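You operate a simulated robot arm through the tools that you are given. There is no shell and no other tool.

You are at the controls of a simulated robot arm. One attempt, no reset.

## Task
Put things in order on the top of the panel table. At the end: the orange masking plug stands on top of the grey sanding block; the purple masking plug stands where the black mid camera stood; the black mid camera stands where the pink pad stood; the pink pad stands on top of the white panel; whatever was shut is shut again. Leave all else as you found it, and nothing knocked over.

Only the result counts: the job must be done as asked and must still hold three seconds after the hand-in. Knocking over, shifting, dropping, spilling or breaking anything else fails it.

## Robot
A 6-joint arm with a two-finger parallel gripper, fixed in place. Base frame: the origin is at the foot of the arm, x ahead of it, y to its left, z up; the work surface is at about z = 0.86. Lengths are in m, angles in rad, forces in N, time in s.
With the tool pointing down near the work surface it reaches from about 0.24 to 0.64 m from the base axis. Its first joint turns from -1.152 to 1.152 rad. Payload 2.7 kg.
The TCP is the grasp point between the finger pads, 0.023 m short of the fingertips. In the tool frame z runs along the fingers and y along their closing line. The gripper opens to 0.094 m. The fingers are 0.038 m wide and 0.01 m thick; the gripper's body (0.054 by 0.096 m) begins 0.039 m behind the TCP.
Orientation is told as [roll, pitch, yaw] about the base's x, y, z axes, in that order, counted from this pose: with the fingers straight down and closing along the base's y, the tool's x points along the base's -x, its y along +y and its z along -z.

## Interface
- The arm moves only by the tool move_arm. Its argument "moves" is a list of rows, each an object of numbers (a shift or turn left out is 0, a gripper value left out holds the last): "x", "y", "z": the shift along the tool's x, y, z in units of 20 mm (1.0 is 20 mm); "wx", "wy", "wz": the turn, a rotation vector about the tool's x, y, z in units of 5 degrees (1.0 is 5 degrees); "hand": the finger opening in mm, from 0 to 94. In form: [{"x": .., "y": .., "z": .., "wx": .., "wy": .., "wz": .., "hand": ..}, ...]. A call has 1 to 20 rows; each row shifts and turns the commanded pose from where the row before left it, along the tool's axes as they then stand. A call with a number of a shift or a turn outside -1 to 1 is refused whole. Rows are played at 5 a second. More than 0.05 m and 0.15 rad between two rows, or a gripper value outside its range, and nothing of the call is played. A pose out of reach is approached as far as the arm can. The call stops where the force on the tool passes 40 N (or 10 N more than at its start, if that is more) or the arm is blocked; 0.2 s more then pass. The fingers move at their own pace (about 0.045 m/s each) and stop on an object; they squeeze with about 30 N. The grip force told is the motor's: it shows also when the fingers shut on nothing. Time passes only in rows, and 0.2 s behind the last, so rows that do not move let the fingers close. It gives the time, the measured TCP pose, the force on the tool (base axes), the opening and the grip force at its end, in the units of the frame above (readings bear some noise), with the torque about the TCP (base axes, N m) and any sound that the robot's microphone picked up, and new pictures: "pictures" is both (left out), scene, wrist or none.
- Cameras (640 x 400 px; columns grow to the right, rows downward): "scene" is fixed at [0.0794, -0.4484, 1.3874]; the picture's right is [0.66, -0.75, 0.00], its down [-0.54, -0.48, -0.70] and it looks along [0.52, 0.46, -0.72] (base axes); focal length 226 px, centre (320, 200). "wrist" rides on the gripper at [0.086, 0.016, -0.074] in the tool frame; the picture's right is [-0.18, 0.98, 0.00], its down [-0.58, -0.11, -0.81] and it looks along [-0.79, -0.15, 0.59] (tool axes); focal length 243 px, centre (320, 200). There is no depth. A picture from a camera that has moved, and an enlarged one, comes with that camera's place and axes in the base frame and with its lens.
- zoom(camera, box): a new picture of the part [left, top, right, bottom] of that camera's present view, enlarged. The clock stands still meanwhile.
- hand_in(): hands the job in; it is judged then, once.

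Places have to be worked out from the pictures, the camera data and where the tool is seen. Open the gripper and draw the arm clear of the work before you hand the job in, unless the task says otherwise.

The tools are called as name(argument=value, ...) on one line, values as JSON. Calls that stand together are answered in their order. move_arm: Moves the arm, as the interface text tells. Its arguments: {"type":"object","properties":{"moves":{"type":"array","items":{"type":"object","properties":{"x":{"type":"number"},"y":{"type":"number"},"z":{"type":"number"},"wx":{"type":"number"},"wy":{"type":"number"},"wz":{"type":"number"},"hand":{"type":"number"}}}},"pictures":{"type":"string","enum":["both","scene","wrist","none"]}},"required":["moves"]} The other tools are called the same way: zoom (camera, box) takes an enlarged picture of a part of a camera's view; hand_in () hands the job in.

At the start:

```text
t: 0.0
tcp_pos: [0.3933, 0.2215, 1.1316]
orientation: [0.0, 0.0, 0.001]
contact_force: [-0.2, -0.2, -0.4]
ft_torque: [0.01, -0.03, 0.02]
opening: 0.0941
grasp_force: 0.0
```

scene: 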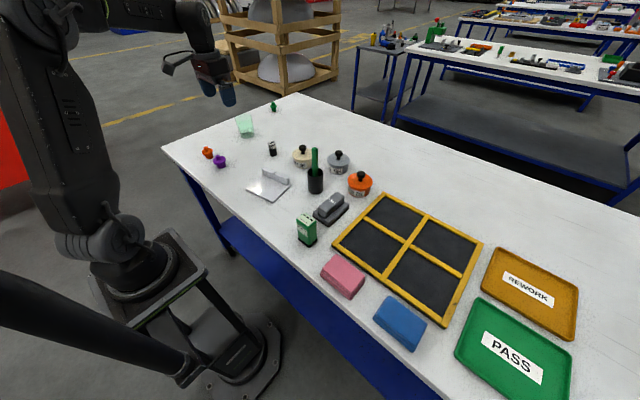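
wrist: 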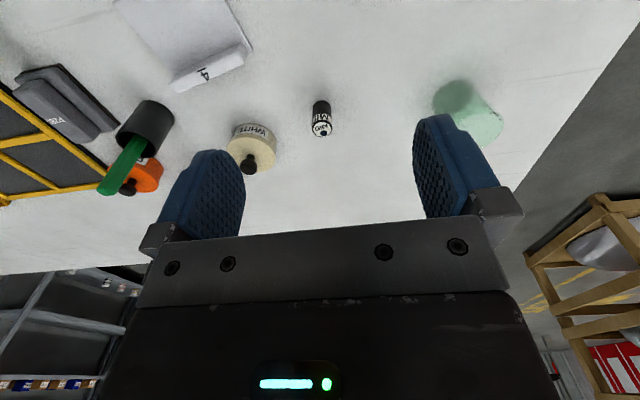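

I'll start by looking closely at the table objects in both cameras before moving anything.

zoom(camera="scene", box=[180, 90, 380, 215])

zoom(camera="scene", box=[280, 180, 480, 305])

zoom(camera="scene", box=[190, 130, 290, 192])

zoom(camera="wrist", box=[240, 50, 400, 150])

```text
3.20 times, centred on (280, 152) of scene
camera zoom: at [0.0794, -0.4484, 1.3874], right [0.66, -0.75, 0.0], down [-0.54, -0.48, -0.7], along [0.52, 0.46, -0.72], focal length 724 px, centre (448, 352)
```

zoom: 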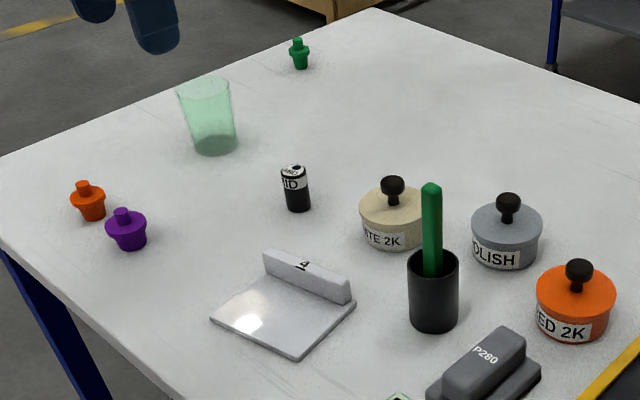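

```text
3.20 times, centred on (380, 242) of scene
camera zoom: at [0.0794, -0.4484, 1.3874], right [0.66, -0.75, 0.0], down [-0.54, -0.48, -0.7], along [0.52, 0.46, -0.72], focal length 724 px, centre (128, 64)
```

zoom: 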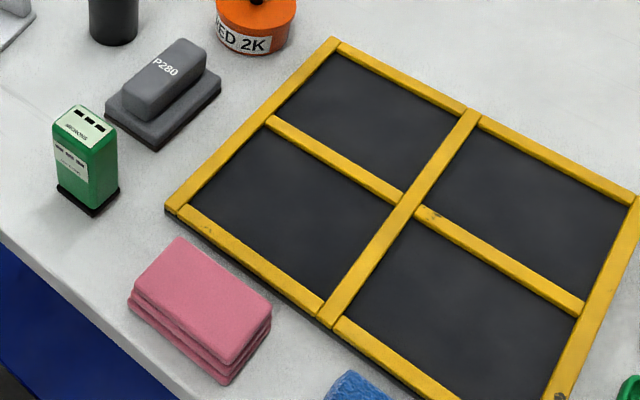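

```text
6.40 times, centred on (240, 161) of scene
camera zoom: at [0.0794, -0.4484, 1.3874], right [0.66, -0.75, 0.0], down [-0.54, -0.48, -0.7], along [0.52, 0.46, -0.72], focal length 1448 px, centre (832, 450)
```

zoom: 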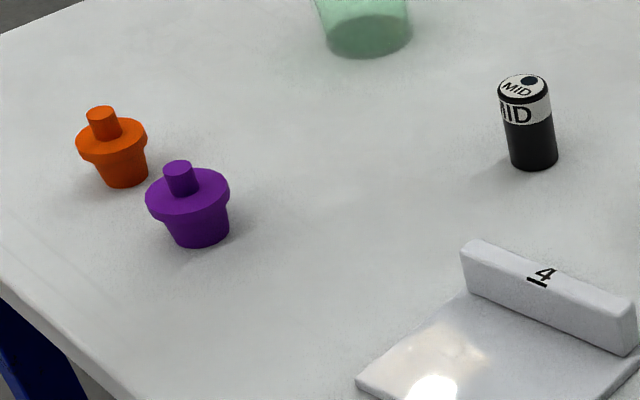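

```text
4.00 times, centred on (320, 100) of wrist
camera zoom: at [0.3058, 0.2375, 1.2074], right [0.18, 0.98, 0.0], down [0.58, -0.11, 0.81], along [0.79, -0.15, -0.59], focal length 970 px, centre (320, 600)
```

zoom: 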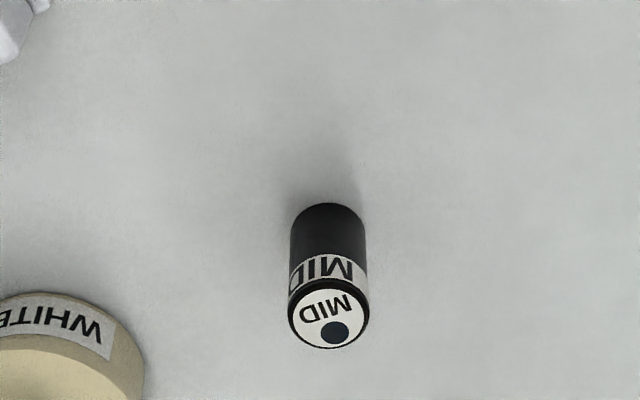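

The layout is clear: mid camera at about (0.528, 0.199), orange plug (0.348, 0.372), purple plug (0.347, 0.286), pink pad around (0.298, -0.328), white panel around (0.39, 0.055), and sanding block around (0.444, -0.17). I'll stay high and move over toward the panel to look at its shape with the wrist camera.

move_arm(moves=[{"x": 0.52, "y": -0.925, "hand": 94}, {"x": 0.52, "y": -0.925}, {"x": 0.52, "y": -0.925}, {"x": 0.52, "y": -0.925}, {"x": 0.52, "y": -0.925}, {"x": 0.52, "y": -0.925}, {"x": 0.52, "y": -0.925}, {"x": 0.52, "y": -0.925}, {"x": 0.52, "y": -0.925}], pictures="both")

```text
t: 2.0
tcp_pos: [0.2997, 0.0559, 1.1328]
orientation: [-0.001, -0.001, -0.001]
contact_force: [0.7, 0.0, -0.1]
ft_torque: [0.01, 0.02, 0.02]
opening: 0.0936
grasp_force: 0.1
camera wrist: at [0.212, 0.0708, 1.2086], right [0.18, 0.98, 0.0], down [0.58, -0.11, 0.81], along [0.79, -0.15, -0.59], focal length 243 px, centre (320, 200)
```

scene: 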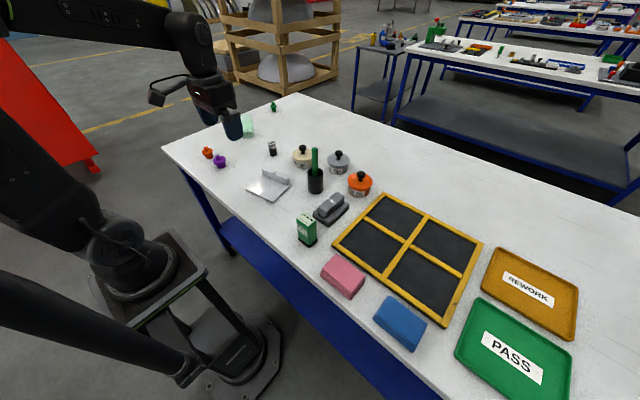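
wrist: 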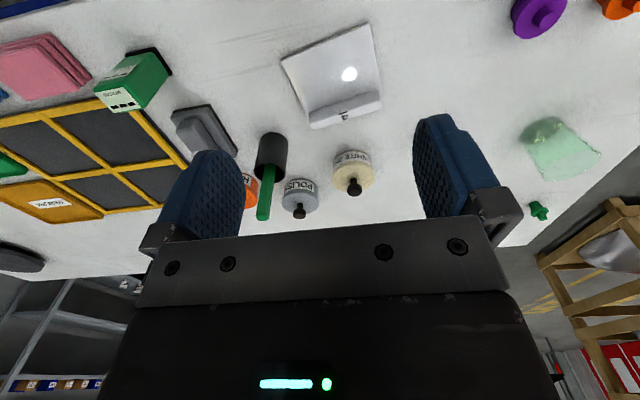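

The wrist camera now sees the panel, the pads, and the block. I'll zoom in on the panel and neighbours for exact geometry.

zoom(camera="wrist", box=[260, 10, 420, 110])

zoom(camera="wrist", box=[0, 20, 240, 170])

zoom(camera="scene", box=[230, 150, 330, 212])

zoom(camera="scene", box=[290, 180, 390, 242])

```text
4.00 times, centred on (340, 60) of wrist
camera zoom: at [0.212, 0.0708, 1.2086], right [0.18, 0.98, 0.0], down [0.58, -0.11, 0.81], along [0.79, -0.15, -0.59], focal length 970 px, centre (240, 760)
```

zoom: 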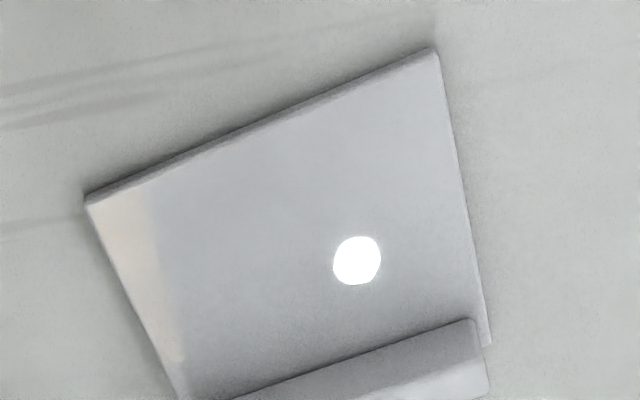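

```text
2.67 times, centred on (120, 95) of wrist
camera zoom: at [0.212, 0.0708, 1.2086], right [0.18, 0.98, 0.0], down [0.58, -0.11, 0.81], along [0.79, -0.15, -0.59], focal length 647 px, centre (853, 480)
```

zoom: 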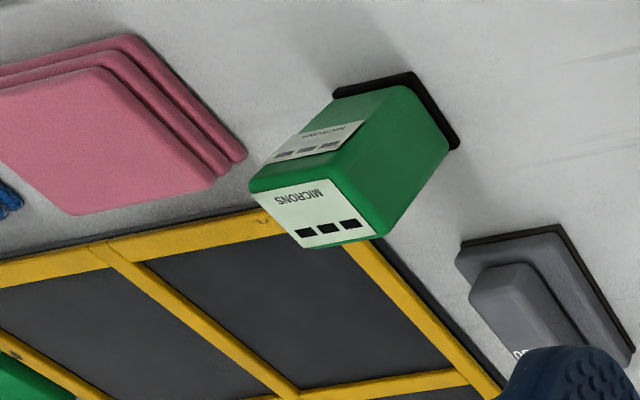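

```text
6.40 times, centred on (280, 181) of scene
camera zoom: at [0.0794, -0.4484, 1.3874], right [0.66, -0.75, 0.0], down [-0.54, -0.48, -0.7], along [0.52, 0.46, -0.72], focal length 1448 px, centre (576, 322)
```

zoom: 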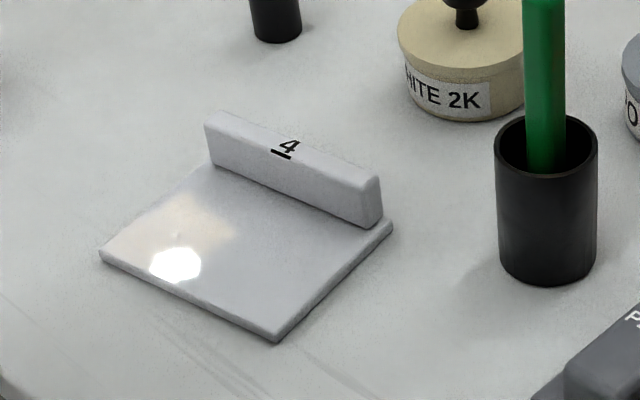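

```text
6.40 times, centred on (340, 211) of scene
camera zoom: at [0.0794, -0.4484, 1.3874], right [0.66, -0.75, 0.0], down [-0.54, -0.48, -0.7], along [0.52, 0.46, -0.72], focal length 1448 px, centre (192, 130)
```

zoom: 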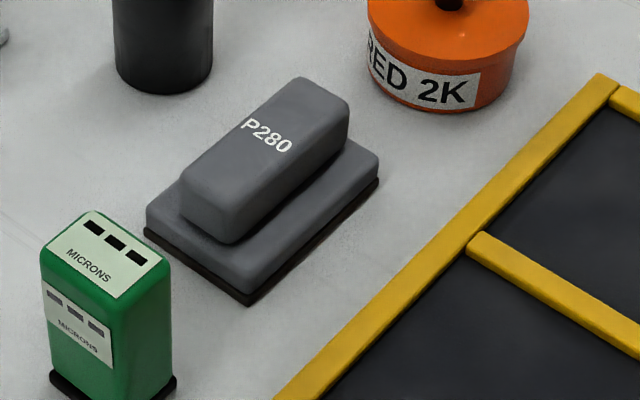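

The panel is a roughly 0.12 × 0.10 m plate with its top at about 0.866, yawed about +0.18 rad. It has a low upright lip at its far edge, leaving about 0.089 m of flat depth. Next I'll hover near the pink pad and measure it with the wrist camera.

move_arm(moves=[{"x": 0.075, "y": -0.96}, {"x": 0.075, "y": -0.96}, {"x": 0.075, "y": -0.96}, {"x": 0.075, "y": -0.96}, {"x": 0.075, "y": -0.96}, {"x": 0.075, "y": -0.96}, {"x": 0.075, "y": -0.96}, {"x": 0.075, "y": -0.96}, {"x": 0.075, "y": -0.96}, {"x": 0.075, "y": -0.96}, {"x": 0.075, "y": -0.96}, {"x": 0.075, "y": -0.96}, {"x": 0.075, "y": -0.96}, {"x": 0.075, "y": -0.96, "z": 0.5}, {"x": 0.075, "y": -0.96, "z": 0.5}, {"x": 0.075, "y": -0.96, "z": 0.5}, {"x": 0.075, "y": -0.96, "z": 0.5}, {"x": 0.075, "y": -0.96, "z": 0.5}, {"x": 0.075, "y": -0.96, "z": 0.5}, {"x": 0.075, "y": -0.96, "z": 0.5}], pictures="both")

```text
t: 6.2
tcp_pos: [0.2682, -0.3276, 1.0603]
orientation: [0.0, -0.001, 0.002]
contact_force: [-0.7, 0.0, 1.2]
ft_torque: [-0.01, -0.01, 0.01]
opening: 0.0941
grasp_force: 0.1
camera wrist: at [0.1816, -0.3125, 1.1356], right [0.18, 0.98, 0.0], down [0.58, -0.11, 0.81], along [0.79, -0.15, -0.59], focal length 243 px, centre (320, 200)
```

scene: 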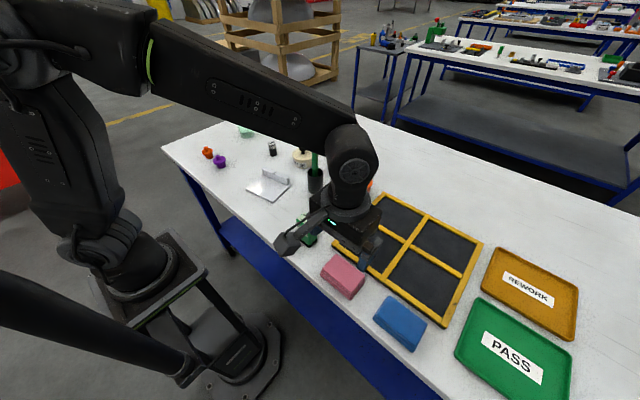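
wrist: 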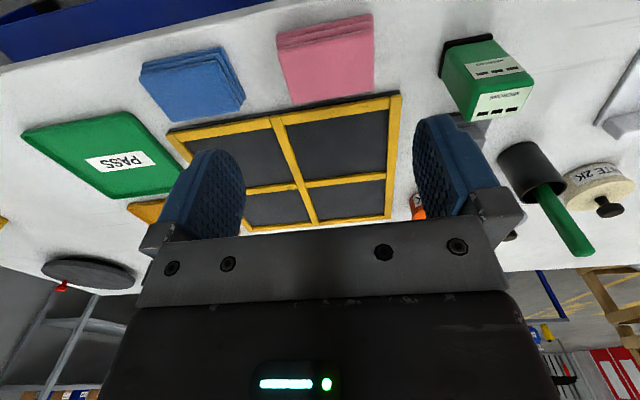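

The pink pad sits near the top of the wrist view. I'll zoom in on it to measure its edges.

zoom(camera="wrist", box=[260, 5, 388, 85])

zoom(camera="scene", box=[300, 240, 396, 300])

zoom(camera="scene", box=[260, 130, 420, 230])

```text
5.00 times, centred on (324, 45) of wrist
camera zoom: at [0.1816, -0.3125, 1.1356], right [0.18, 0.98, 0.0], down [0.58, -0.11, 0.81], along [0.79, -0.15, -0.59], focal length 1213 px, centre (300, 975)
```

zoom: 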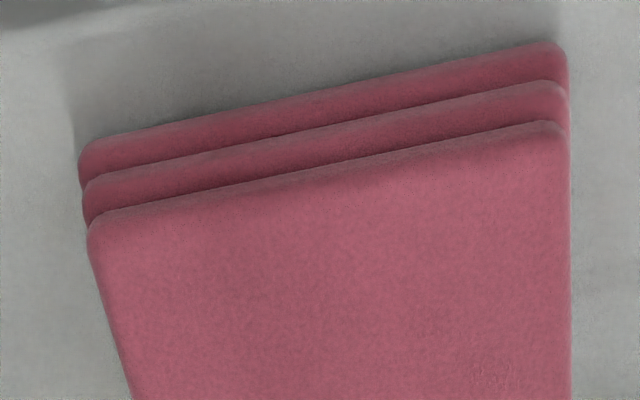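

```text
6.67 times, centred on (348, 270) of scene
camera zoom: at [0.0794, -0.4484, 1.3874], right [0.66, -0.75, 0.0], down [-0.54, -0.48, -0.7], along [0.52, 0.46, -0.72], focal length 1508 px, centre (133, -267)
```

zoom: 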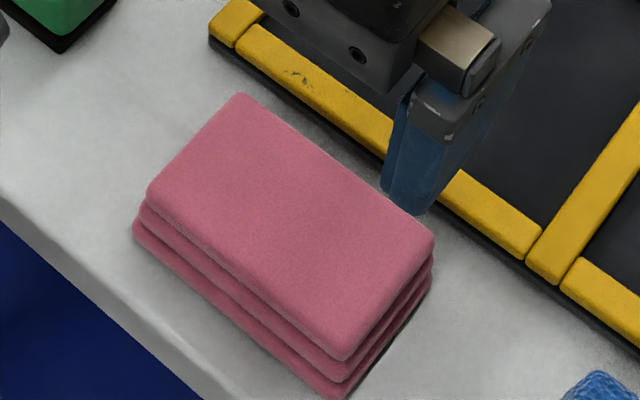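

```text
4.00 times, centred on (340, 180) of scene
camera zoom: at [0.0794, -0.4484, 1.3874], right [0.66, -0.75, 0.0], down [-0.54, -0.48, -0.7], along [0.52, 0.46, -0.72], focal length 905 px, centre (240, 280)
```

zoom: 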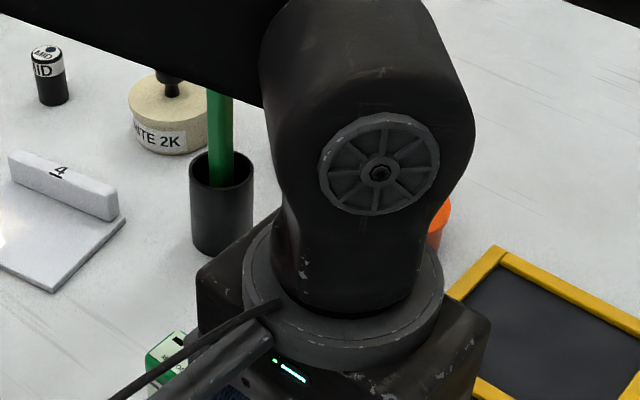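

The pad is about 0.055 m in x by 0.09 m in y and 0.033 m tall, centred near (0.296, -0.329), so I must grip it across its short side. I'll centre above it and yaw the tool +90° while high, which keeps the camera boom away from the green box.

move_arm(moves=[{"x": -0.7, "y": -0.035}, {"x": -0.7, "y": -0.035}, {"wz": -1}, {"wz": -1}, {"wz": -1}, {"wz": -1}, {"wz": -1}, {"wz": -1}, {"wz": -1}, {"wz": -1}, {"wz": -1}, {"wz": -1}, {"wz": -1}, {"wz": -1}, {"wz": -1}, {"wz": -1}, {"wz": -1}, {"wz": -1}, {"wz": -1}, {"wz": -1}], pictures="both")

```text
t: 10.4
tcp_pos: [0.2973, -0.3296, 1.0616]
orientation: [0.001, -0.002, 1.573]
contact_force: [0.5, -0.1, -0.4]
ft_torque: [0.04, 0.0, -0.03]
opening: 0.094
grasp_force: 0.0
camera wrist: at [0.2802, -0.4182, 1.1377], right [-0.98, 0.18, 0.0], down [0.11, 0.58, 0.81], along [0.15, 0.79, -0.59], focal length 243 px, centre (320, 200)
```

scene: 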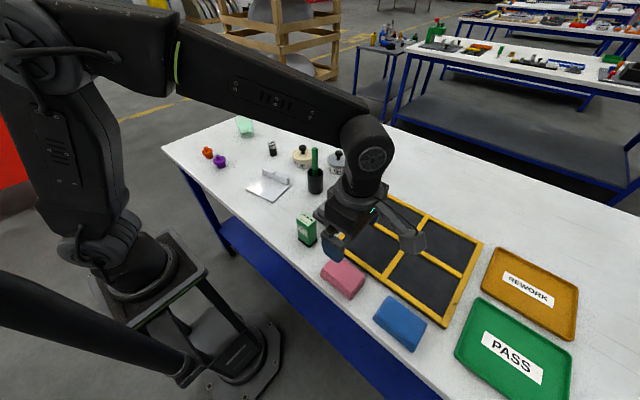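
wrist: 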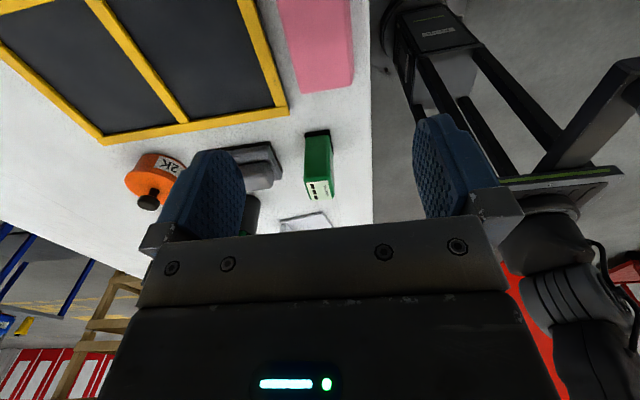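

Yaw +90° was reached. I'll zoom on the pad from this view to confirm its x extents before going down.

zoom(camera="wrist", box=[250, 0, 378, 100])

zoom(camera="scene", box=[300, 200, 428, 300])

```text
4.00 times, centred on (314, 50) of wrist
camera zoom: at [0.2802, -0.4182, 1.1377], right [-0.98, 0.18, 0.0], down [0.11, 0.58, 0.81], along [0.15, 0.79, -0.59], focal length 970 px, centre (344, 800)
```

zoom: 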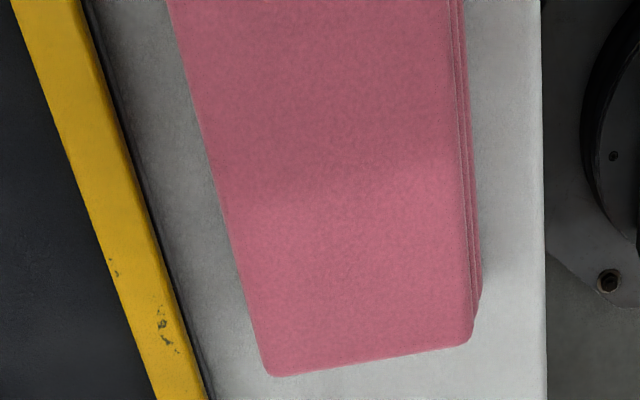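

```text
4.00 times, centred on (364, 250) of scene
camera zoom: at [0.0794, -0.4484, 1.3874], right [0.66, -0.75, 0.0], down [-0.54, -0.48, -0.7], along [0.52, 0.46, -0.72], focal length 905 px, centre (144, 0)
```

zoom: 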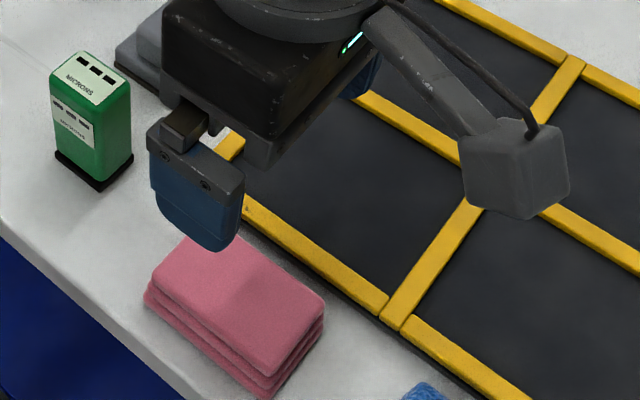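

Pad centre is confirmed at x≈0.2975, width about 0.055, aligned with the axes, and the yellow frame edge is at x≈0.352. I'll set the opening to 74 mm, which leaves about 10 mm clearance per side and 8 mm to the frame, then descend to just above the final height.

move_arm(moves=[{"hand": 74}, {"z": 1}, {"z": 1}, {"z": 1}, {"z": 1}, {"z": 1}, {"z": 1}, {"z": 0.8}, {"z": 0.4}], pictures="both")

```text
t: 12.4
tcp_pos: [0.2989, -0.3292, 0.9171]
orientation: [0.001, 0.0, 1.57]
contact_force: [0.6, -0.4, 0.4]
ft_torque: [0.0, 0.01, -0.02]
opening: 0.0739
grasp_force: 0.0
camera wrist: at [0.2814, -0.4175, 0.9931], right [-0.98, 0.18, 0.0], down [0.11, 0.58, 0.81], along [0.15, 0.79, -0.59], focal length 243 px, centre (320, 200)
```

scene: 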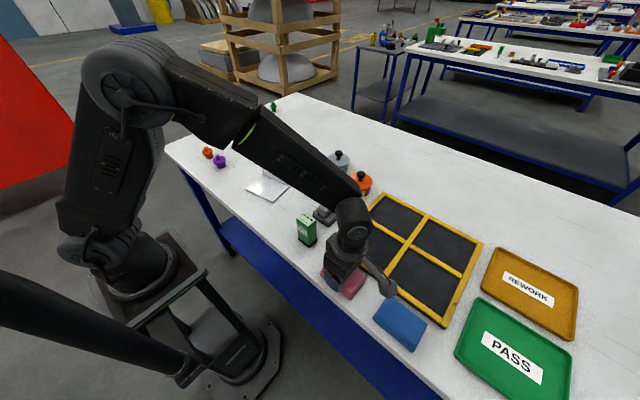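
wrist: 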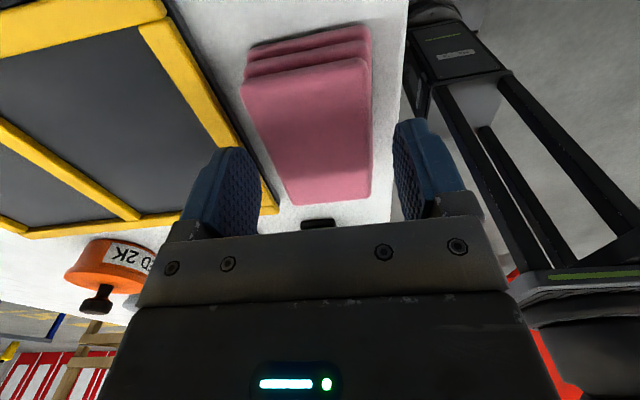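

The fingers straddle the pad with even-looking gaps. I'll zoom to check finger clearance against the frame before the last bit of descent.

zoom(camera="wrist", box=[160, 90, 480, 260])

zoom(camera="scene", box=[290, 210, 418, 310])

```text
2.00 times, centred on (320, 175) of wrist
camera zoom: at [0.2814, -0.4175, 0.9931], right [-0.98, 0.18, 0.0], down [0.11, 0.58, 0.81], along [0.15, 0.79, -0.59], focal length 485 px, centre (320, 250)
```

zoom: 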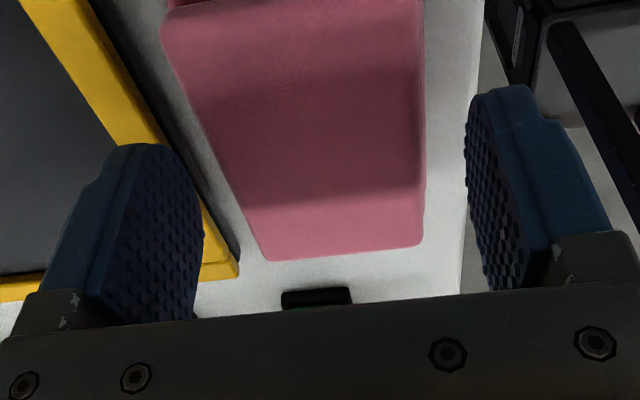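

```text
4.00 times, centred on (354, 260) of scene
camera zoom: at [0.0794, -0.4484, 1.3874], right [0.66, -0.75, 0.0], down [-0.54, -0.48, -0.7], along [0.52, 0.46, -0.72], focal length 905 px, centre (184, -40)
```

zoom: 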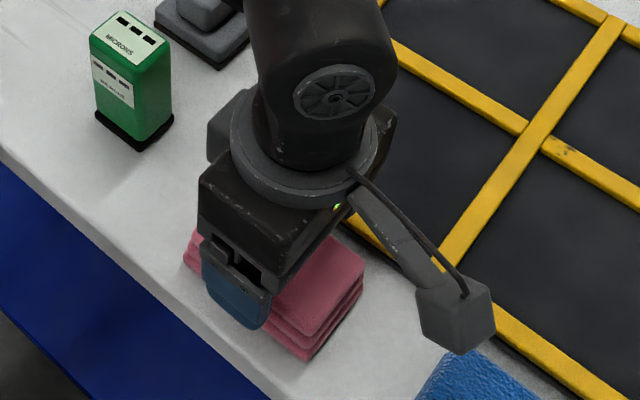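

Clearances look fine. I'll narrow to 68 mm to gain frame margin, go down the remaining 29 mm, and close on the pad.

move_arm(moves=[{"hand": 68}, {"z": 0.5}, {"z": 0.5}, {"z": 0.45}, {}, {"hand": 30}, {}, {}, {}], pictures="both")

```text
t: 14.4
tcp_pos: [0.2956, -0.3294, 0.8878]
orientation: [-0.001, 0.0, 1.569]
contact_force: [0.8, -0.5, 0.3]
ft_torque: [-0.01, -0.02, -0.03]
opening: 0.0574
grasp_force: 29.8
camera wrist: at [0.2796, -0.4173, 0.9642], right [-0.98, 0.18, 0.0], down [0.11, 0.58, 0.81], along [0.15, 0.79, -0.59], focal length 243 px, centre (320, 200)
```

scene: 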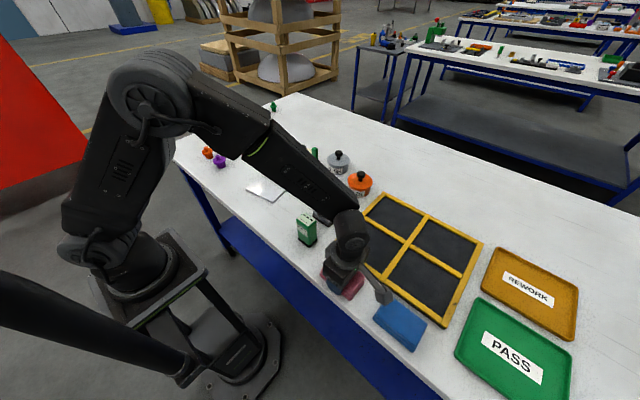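
wrist: 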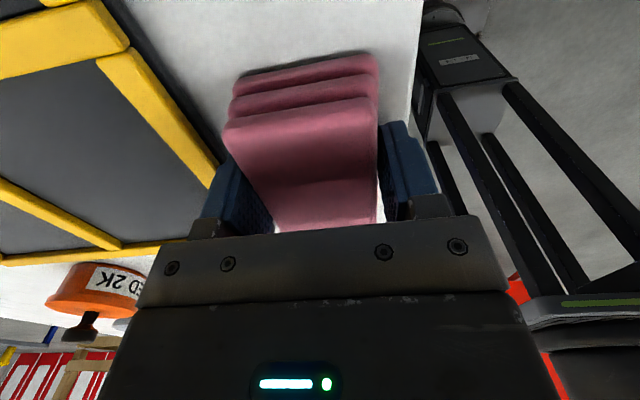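

The pad is gripped (opening 57 mm, 30 N). I'll lift it straight up and check that it stays level in the grip.

move_arm(moves=[{"z": -0.4}, {"z": -0.6}, {"z": -1}, {"z": -1}, {"z": -1}, {"z": -1}, {"z": -1}, {"z": -1}, {"z": -1}, {"z": -1}, {"z": -1}], pictures="both")

```text
t: 16.8
tcp_pos: [0.2985, -0.3266, 1.0882]
orientation: [0.001, 0.0, 1.571]
contact_force: [0.1, -0.6, -0.3]
ft_torque: [0.01, 0.02, 0.01]
opening: 0.0572
grasp_force: 30.0
camera wrist: at [0.2814, -0.4156, 1.1638], right [-0.98, 0.18, 0.0], down [0.11, 0.58, 0.81], along [0.15, 0.79, -0.59], focal length 243 px, centre (320, 200)
```

scene: 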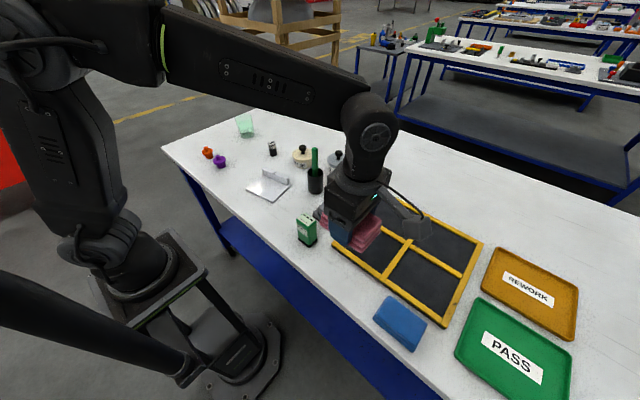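
wrist: 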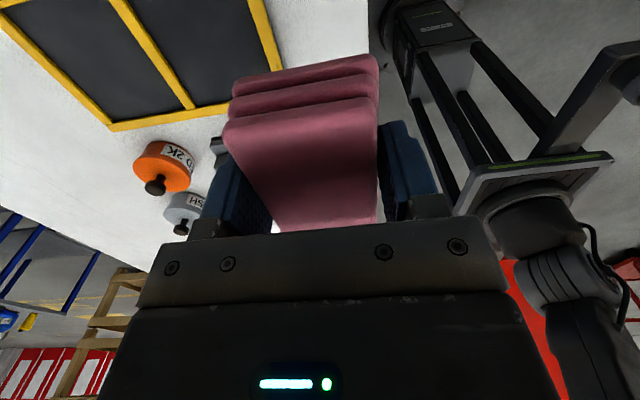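

The pad rode up level. I'll carry it at height over toward the panel (+0.384 m in y, +0.08 m in x).

move_arm(moves=[{"x": -0.96, "y": -0.2}, {"x": -0.96, "y": -0.2}, {"x": -0.96, "y": -0.2}, {"x": -0.96, "y": -0.2}, {"x": -0.96, "y": -0.2}, {"x": -0.96, "y": -0.2}, {"x": -0.96, "y": -0.2}, {"x": -0.96, "y": -0.2}, {"x": -0.96, "y": -0.2}, {"x": -0.96, "y": -0.2}, {"x": -0.96, "y": -0.2}, {"x": -0.96, "y": -0.2}, {"x": -0.96, "y": -0.2}, {"x": -0.96, "y": -0.2}, {"x": -0.96, "y": -0.2}, {"x": -0.96, "y": -0.2}, {"x": -0.96, "y": -0.2}, {"x": -0.96, "y": -0.2}, {"x": -0.96, "y": -0.2}, {"x": -0.96, "y": -0.2}], pictures="none")

move_arm(moves=[{"wz": -0.7}, {"wz": -0.7}, {"wz": -0.72}, {"z": 1}, {"z": 1}, {"z": 1}, {"z": 1}, {"z": 0.6}, {"z": 0.2}, {}], pictures="both")

```text
t: 21.0
tcp_pos: [0.3807, 0.0531, 1.089]
orientation: [0.0, 0.0, 1.571]
contact_force: [-0.9, -0.7, -0.9]
ft_torque: [-0.01, -0.02, 0.01]
opening: 0.0573
grasp_force: 30.8
```

```text
t: 23.2
tcp_pos: [0.378, 0.0545, 0.9921]
orientation: [0.0, -0.001, 1.755]
contact_force: [0.6, -0.8, -0.3]
ft_torque: [0.01, -0.02, -0.03]
opening: 0.0572
grasp_force: 30.4
camera wrist: at [0.3765, -0.0346, 1.0676], right [-1.0, 0.0, 0.0], down [0.0, 0.59, 0.81], along [0.0, 0.81, -0.59], focal length 243 px, centre (320, 200)
```

scene: 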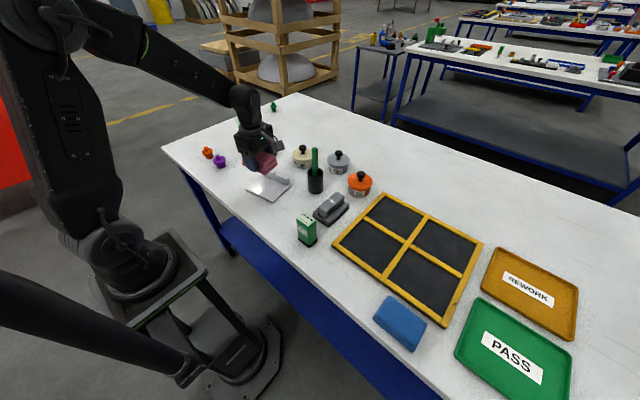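
wrist: 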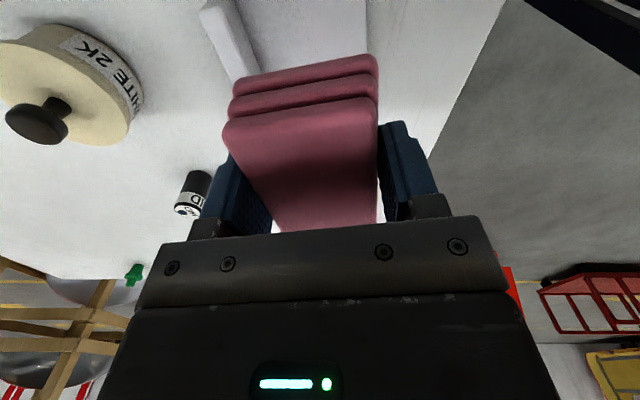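

Now above the panel at yaw 1.755 and z 0.992. I'll zoom in to check alignment with the panel and lip.

zoom(camera="wrist", box=[180, 0, 480, 188])

zoom(camera="scene", box=[220, 120, 348, 200])

```text
2.13 times, centred on (330, 94) of wrist
camera zoom: at [0.3765, -0.0346, 1.0676], right [-1.0, 0.0, 0.0], down [0.0, 0.59, 0.81], along [0.0, 0.81, -0.59], focal length 516 px, centre (299, 426)
```

zoom: 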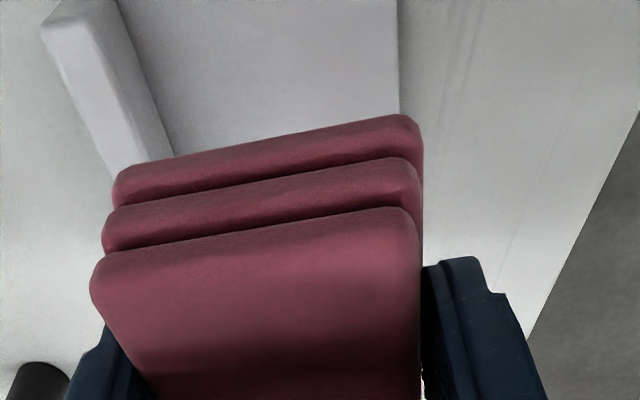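

```text
5.00 times, centred on (284, 160) of scene
camera zoom: at [0.0794, -0.4484, 1.3874], right [0.66, -0.75, 0.0], down [-0.54, -0.48, -0.7], along [0.52, 0.46, -0.72], focal length 1131 px, centre (500, 400)
```

zoom: 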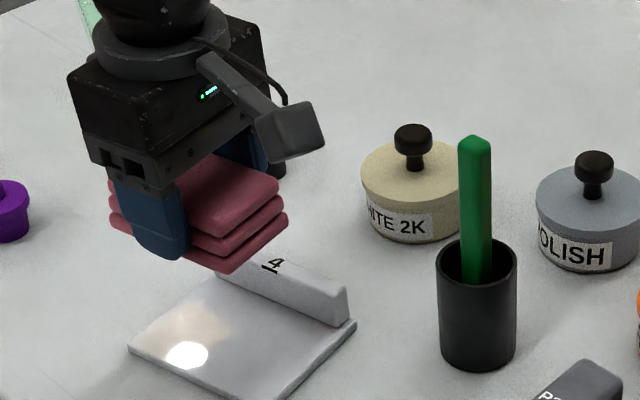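

The measured plate edge and lip match my estimate, with the lip front at about 0.0855 m depth. I'll shift 3.5 mm toward the plate's front edge for finger clearance, then descend to just above contact.

move_arm(moves=[{"y": 0.175}, {"z": 1}, {"z": 1}, {"z": 1}, {"z": 1}, {"z": 0.5}, {}], pictures="both")

```text
t: 24.8
tcp_pos: [0.3727, 0.0544, 0.9053]
orientation: [0.001, -0.001, 1.755]
contact_force: [0.0, 0.0, 0.4]
ft_torque: [0.01, 0.0, 0.01]
opening: 0.0573
grasp_force: 29.7
camera wrist: at [0.3714, -0.0348, 0.9809], right [-1.0, 0.0, 0.0], down [0.0, 0.59, 0.81], along [0.0, 0.81, -0.59], focal length 243 px, centre (320, 200)
```

scene: 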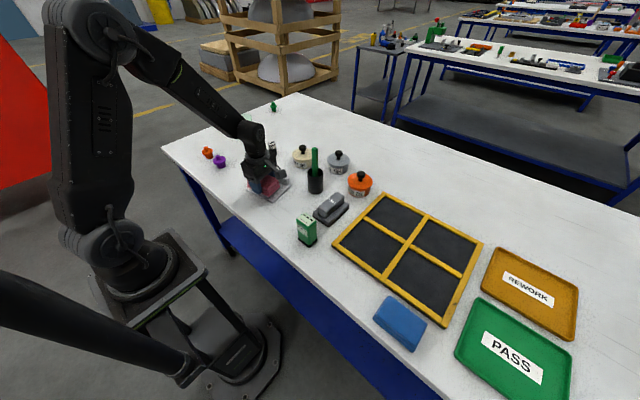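
wrist: 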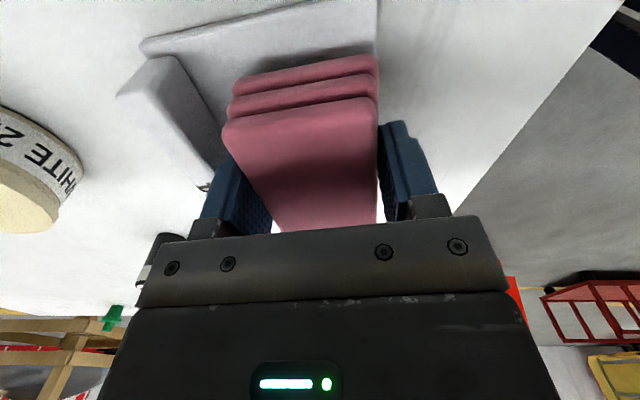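

zoom(camera="wrist", box=[110, 20, 430, 220])

zoom(camera="scene", box=[230, 140, 326, 210])

```text
2.00 times, centred on (270, 120) of wrist
camera zoom: at [0.3714, -0.0348, 0.9809], right [-1.0, 0.0, 0.0], down [0.0, 0.59, 0.81], along [0.0, 0.81, -0.59], focal length 485 px, centre (420, 360)
```

zoom: 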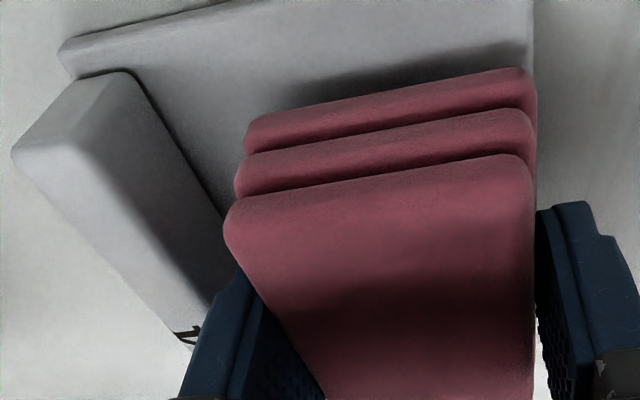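

```text
5.71 times, centred on (278, 175) of scene
camera zoom: at [0.0794, -0.4484, 1.3874], right [0.66, -0.75, 0.0], down [-0.54, -0.48, -0.7], along [0.52, 0.46, -0.72], focal length 1293 px, centre (560, 343)
```

zoom: 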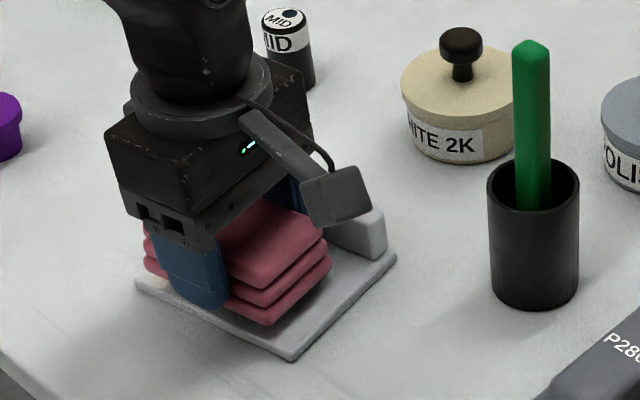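

The pad sits parallel to the plate, about 2–3 mm inside its front edge by relative measurement. I'll shift 2.5 mm back toward the lip and then creep down, watching the force.

move_arm(moves=[{"y": -0.12}, {"z": 0.2}, {"z": 0.1}, {}], pictures="none")

move_arm(moves=[{"z": 0.1}, {}], pictures="wrist")

```text
t: 25.8
tcp_pos: [0.378, 0.0539, 0.8977]
orientation: [-0.001, 0.0, 1.755]
contact_force: [-1.0, 0.6, 0.6]
ft_torque: [0.03, 0.0, -0.02]
opening: 0.0572
grasp_force: 29.6
```

```text
t: 26.4
tcp_pos: [0.378, 0.0533, 0.8967]
orientation: [0.0, 0.001, 1.756]
contact_force: [-11.3, -1.1, 32.2]
ft_torque: [0.01, 0.53, 0.01]
opening: 0.0572
grasp_force: 30.0
camera wrist: at [0.3763, -0.0348, 0.9719], right [-1.0, 0.0, 0.0], down [0.0, 0.59, 0.81], along [0.0, 0.81, -0.59], focal length 243 px, centre (320, 200)
```

wrist: 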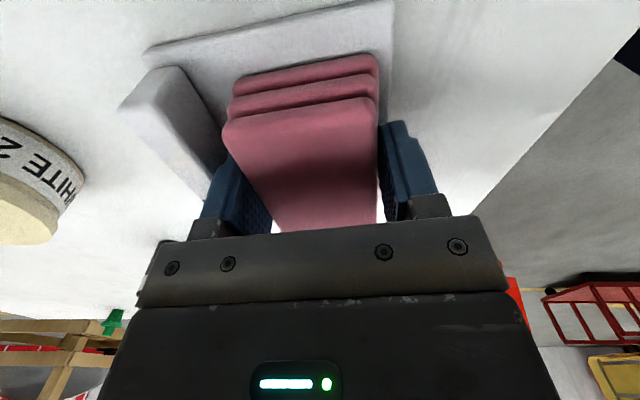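

Contact was made at TCP z≈0.896 with 32 N upward. I'll ease back 1 mm to unload and check the reading and view before releasing.

move_arm(moves=[{"z": -0.05}, {}], pictures="scene")

zoom(camera="wrist", box=[110, 20, 430, 220])

zoom(camera="scene", box=[230, 140, 326, 210])

```text
t: 27.0
tcp_pos: [0.378, 0.0532, 0.8966]
orientation: [-0.003, -0.001, 1.757]
contact_force: [0.4, -0.3, 18.3]
ft_torque: [-0.06, 0.23, 0.01]
opening: 0.0574
grasp_force: 30.4
```

scene: 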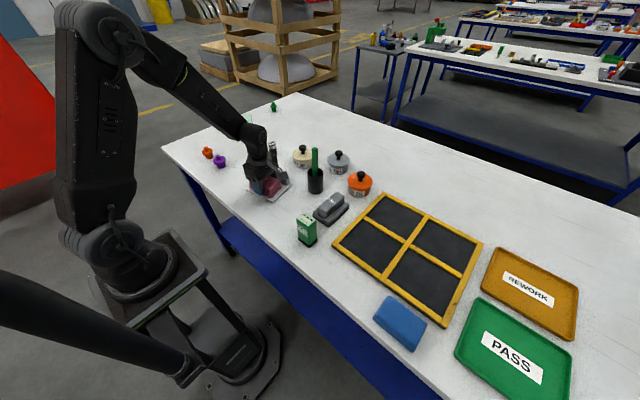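

```text
2.00 times, centred on (270, 120) of wrist
camera zoom: at [0.3764, -0.0348, 0.9719], right [-1.0, 0.0, 0.0], down [0.0, 0.59, 0.81], along [0.0, 0.81, -0.59], focal length 485 px, centre (420, 360)
```

zoom: 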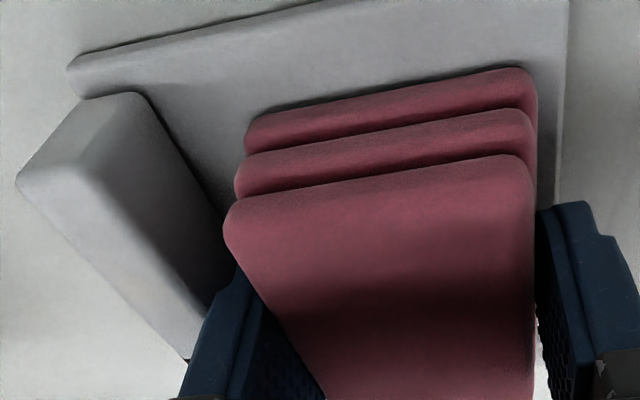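

```text
5.71 times, centred on (278, 175) of scene
camera zoom: at [0.0792, -0.4484, 1.3874], right [0.66, -0.75, 0.0], down [-0.54, -0.48, -0.7], along [0.52, 0.46, -0.72], focal length 1293 px, centre (560, 343)
```

zoom: 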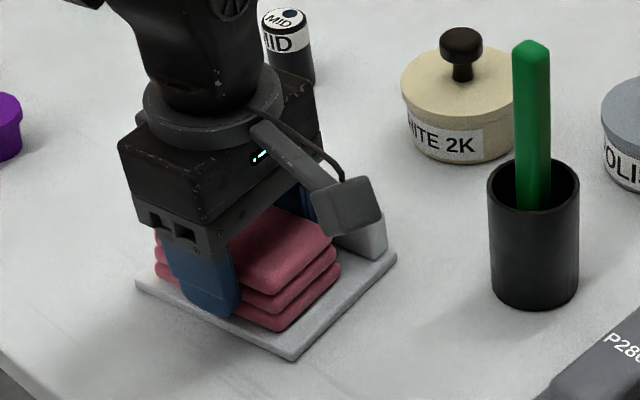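

The pad is seated on the plate with a margin at the front and clear of the lip, still pressed at 18 N. I'll ease up another 1 mm, then open gently to about 67 mm.

move_arm(moves=[{"z": -0.05}, {}, {"hand": 62}, {"hand": 67}, {}, {}], pictures="wrist")

zoom(camera="wrist", box=[110, 20, 430, 220])

```text
t: 28.4
tcp_pos: [0.3771, 0.0554, 0.8957]
orientation: [0.0, -0.001, 1.756]
contact_force: [0.4, 0.0, 0.2]
ft_torque: [-0.02, 0.04, -0.02]
opening: 0.067
grasp_force: 0.0
camera wrist: at [0.376, -0.0344, 0.9723], right [-1.0, 0.0, 0.0], down [0.0, 0.59, 0.81], along [0.0, 0.81, -0.59], focal length 243 px, centre (320, 200)
```

wrist: 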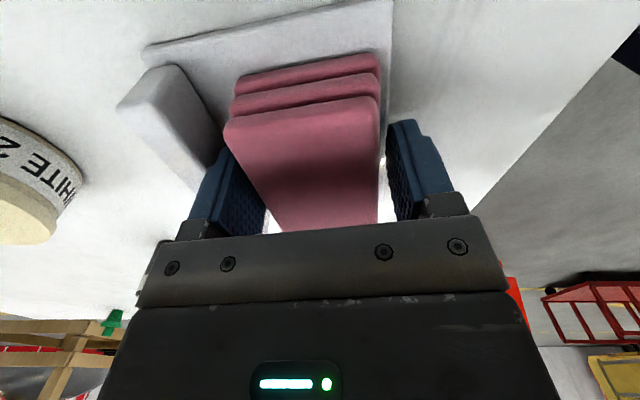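

```text
2.00 times, centred on (270, 120) of wrist
camera zoom: at [0.376, -0.0344, 0.9723], right [-1.0, 0.0, 0.0], down [0.0, 0.59, 0.81], along [0.0, 0.81, -0.59], focal length 485 px, centre (420, 360)
```

zoom: 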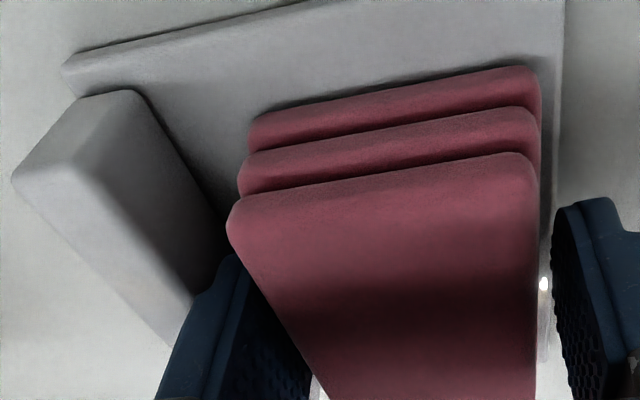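

The pad is free and resting on the panel. I'll raise straight up and then rotate the wrist back to yaw 0 for the remaining picks.

move_arm(moves=[{"z": -0.3}, {"z": -0.7}, {"z": -1}, {"z": -1}, {"z": -1}, {"z": -1}, {"z": -1}, {"z": -1}, {"z": -1}, {"z": -1}, {"z": -1}, {"z": -1}], pictures="scene")

zoom(camera="scene", box=[220, 140, 348, 220])

```text
t: 31.0
tcp_pos: [0.3786, 0.0544, 1.1202]
orientation: [-0.002, 0.0, 1.756]
contact_force: [0.5, -0.1, 0.5]
ft_torque: [-0.02, -0.01, 0.02]
opening: 0.067
grasp_force: 0.0
```

scene: 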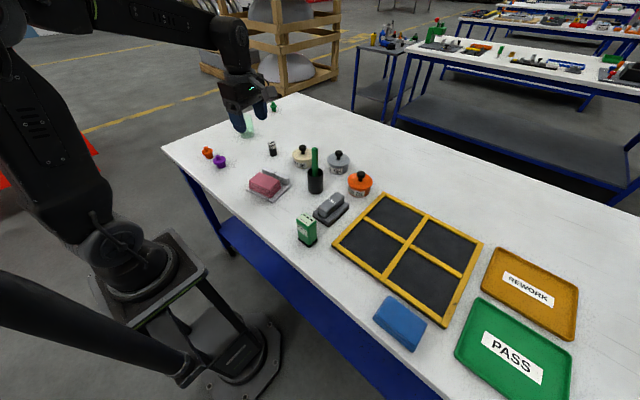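

```text
5.00 times, centred on (284, 180) of scene
camera zoom: at [0.0794, -0.4484, 1.3874], right [0.66, -0.75, 0.0], down [-0.54, -0.48, -0.7], along [0.52, 0.46, -0.72], focal length 1131 px, centre (500, 300)
```

zoom: 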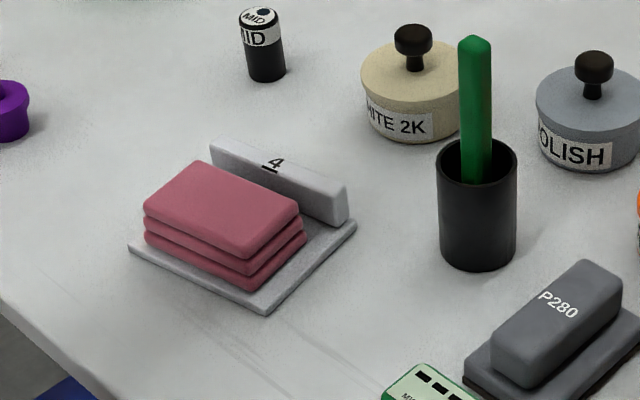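

The pad rests squarely on the panel and the panel hasn't shifted. Now I'll rotate back to yaw 0.

move_arm(moves=[{"wz": 1}, {"wz": 1}, {"wz": 1}, {"wz": 1}, {"wz": 1}, {"wz": 1}, {"wz": 1}, {"wz": 1}, {"wz": 1}, {"wz": 1}, {"wz": 1}, {"wz": 1}, {"wz": 1}, {"wz": 1}, {"wz": 1}, {"wz": 1}, {"wz": 1}, {"wz": 1}, {"wz": 1}, {"wz": 1}], pictures="none")

move_arm(moves=[{"wz": 0.12, "hand": 70}, {"x": -0.8, "y": 0.8}, {"x": -0.8, "y": 0.8}, {"x": -0.8, "y": 0.8}, {"x": -0.8, "y": 0.8}, {"x": -0.8, "y": 0.8}, {"x": -0.8, "y": 0.8}, {"x": -0.6, "y": 0.8}, {"y": 0.8}, {"y": 0.8}, {}], pictures="both")

```text
t: 35.2
tcp_pos: [0.3768, 0.0552, 1.1154]
orientation: [-0.001, 0.0, 0.009]
contact_force: [-0.1, 0.9, 0.0]
ft_torque: [0.01, 0.03, -0.02]
opening: 0.0669
grasp_force: 0.0
```

```text
t: 37.6
tcp_pos: [0.4846, 0.1969, 1.116]
orientation: [-0.002, -0.001, 0.001]
contact_force: [-0.7, 0.6, 0.3]
ft_torque: [0.0, 0.02, 0.04]
opening: 0.0701
grasp_force: 0.1
camera wrist: at [0.397, 0.2125, 1.1913], right [0.18, 0.98, 0.0], down [0.58, -0.11, 0.81], along [0.79, -0.15, -0.59], focal length 243 px, centre (320, 200)
```

scene: 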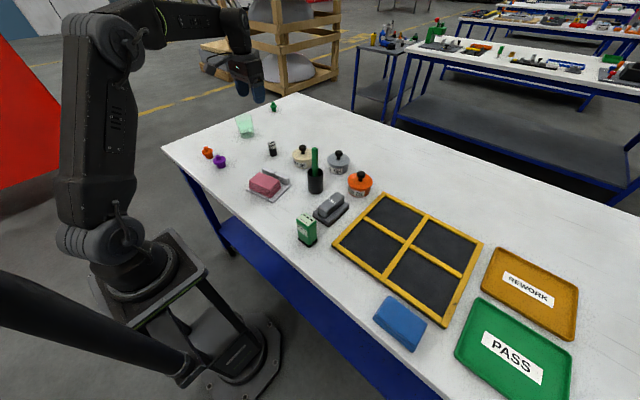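
wrist: 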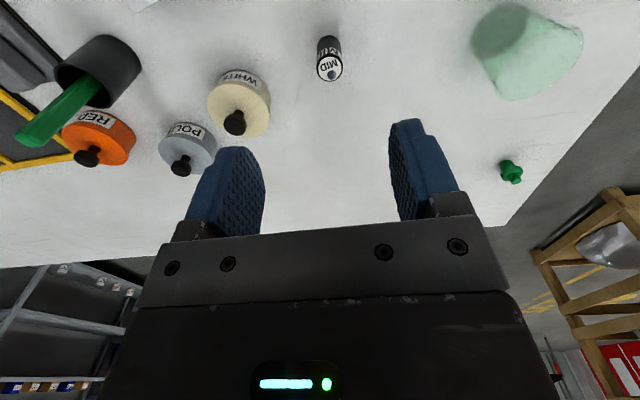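

I'm near the mid camera. I'll zoom the wrist view to refine its position.

zoom(camera="wrist", box=[290, 20, 370, 95])

```text
5.33 times, centred on (330, 58) of wrist
camera zoom: at [0.397, 0.2125, 1.1913], right [0.18, 0.98, 0.0], down [0.58, -0.11, 0.81], along [0.79, -0.15, -0.59], focal length 1294 px, centre (267, 960)
```

zoom: 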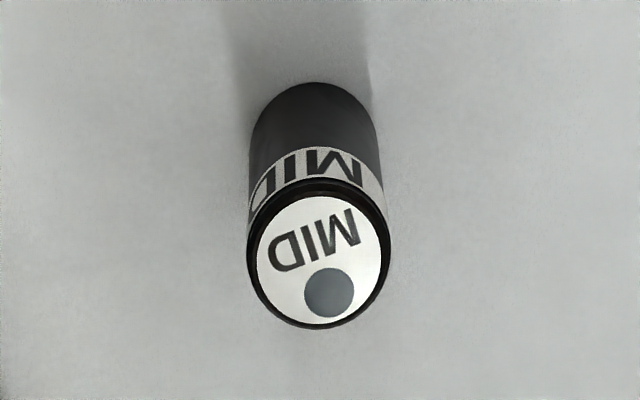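

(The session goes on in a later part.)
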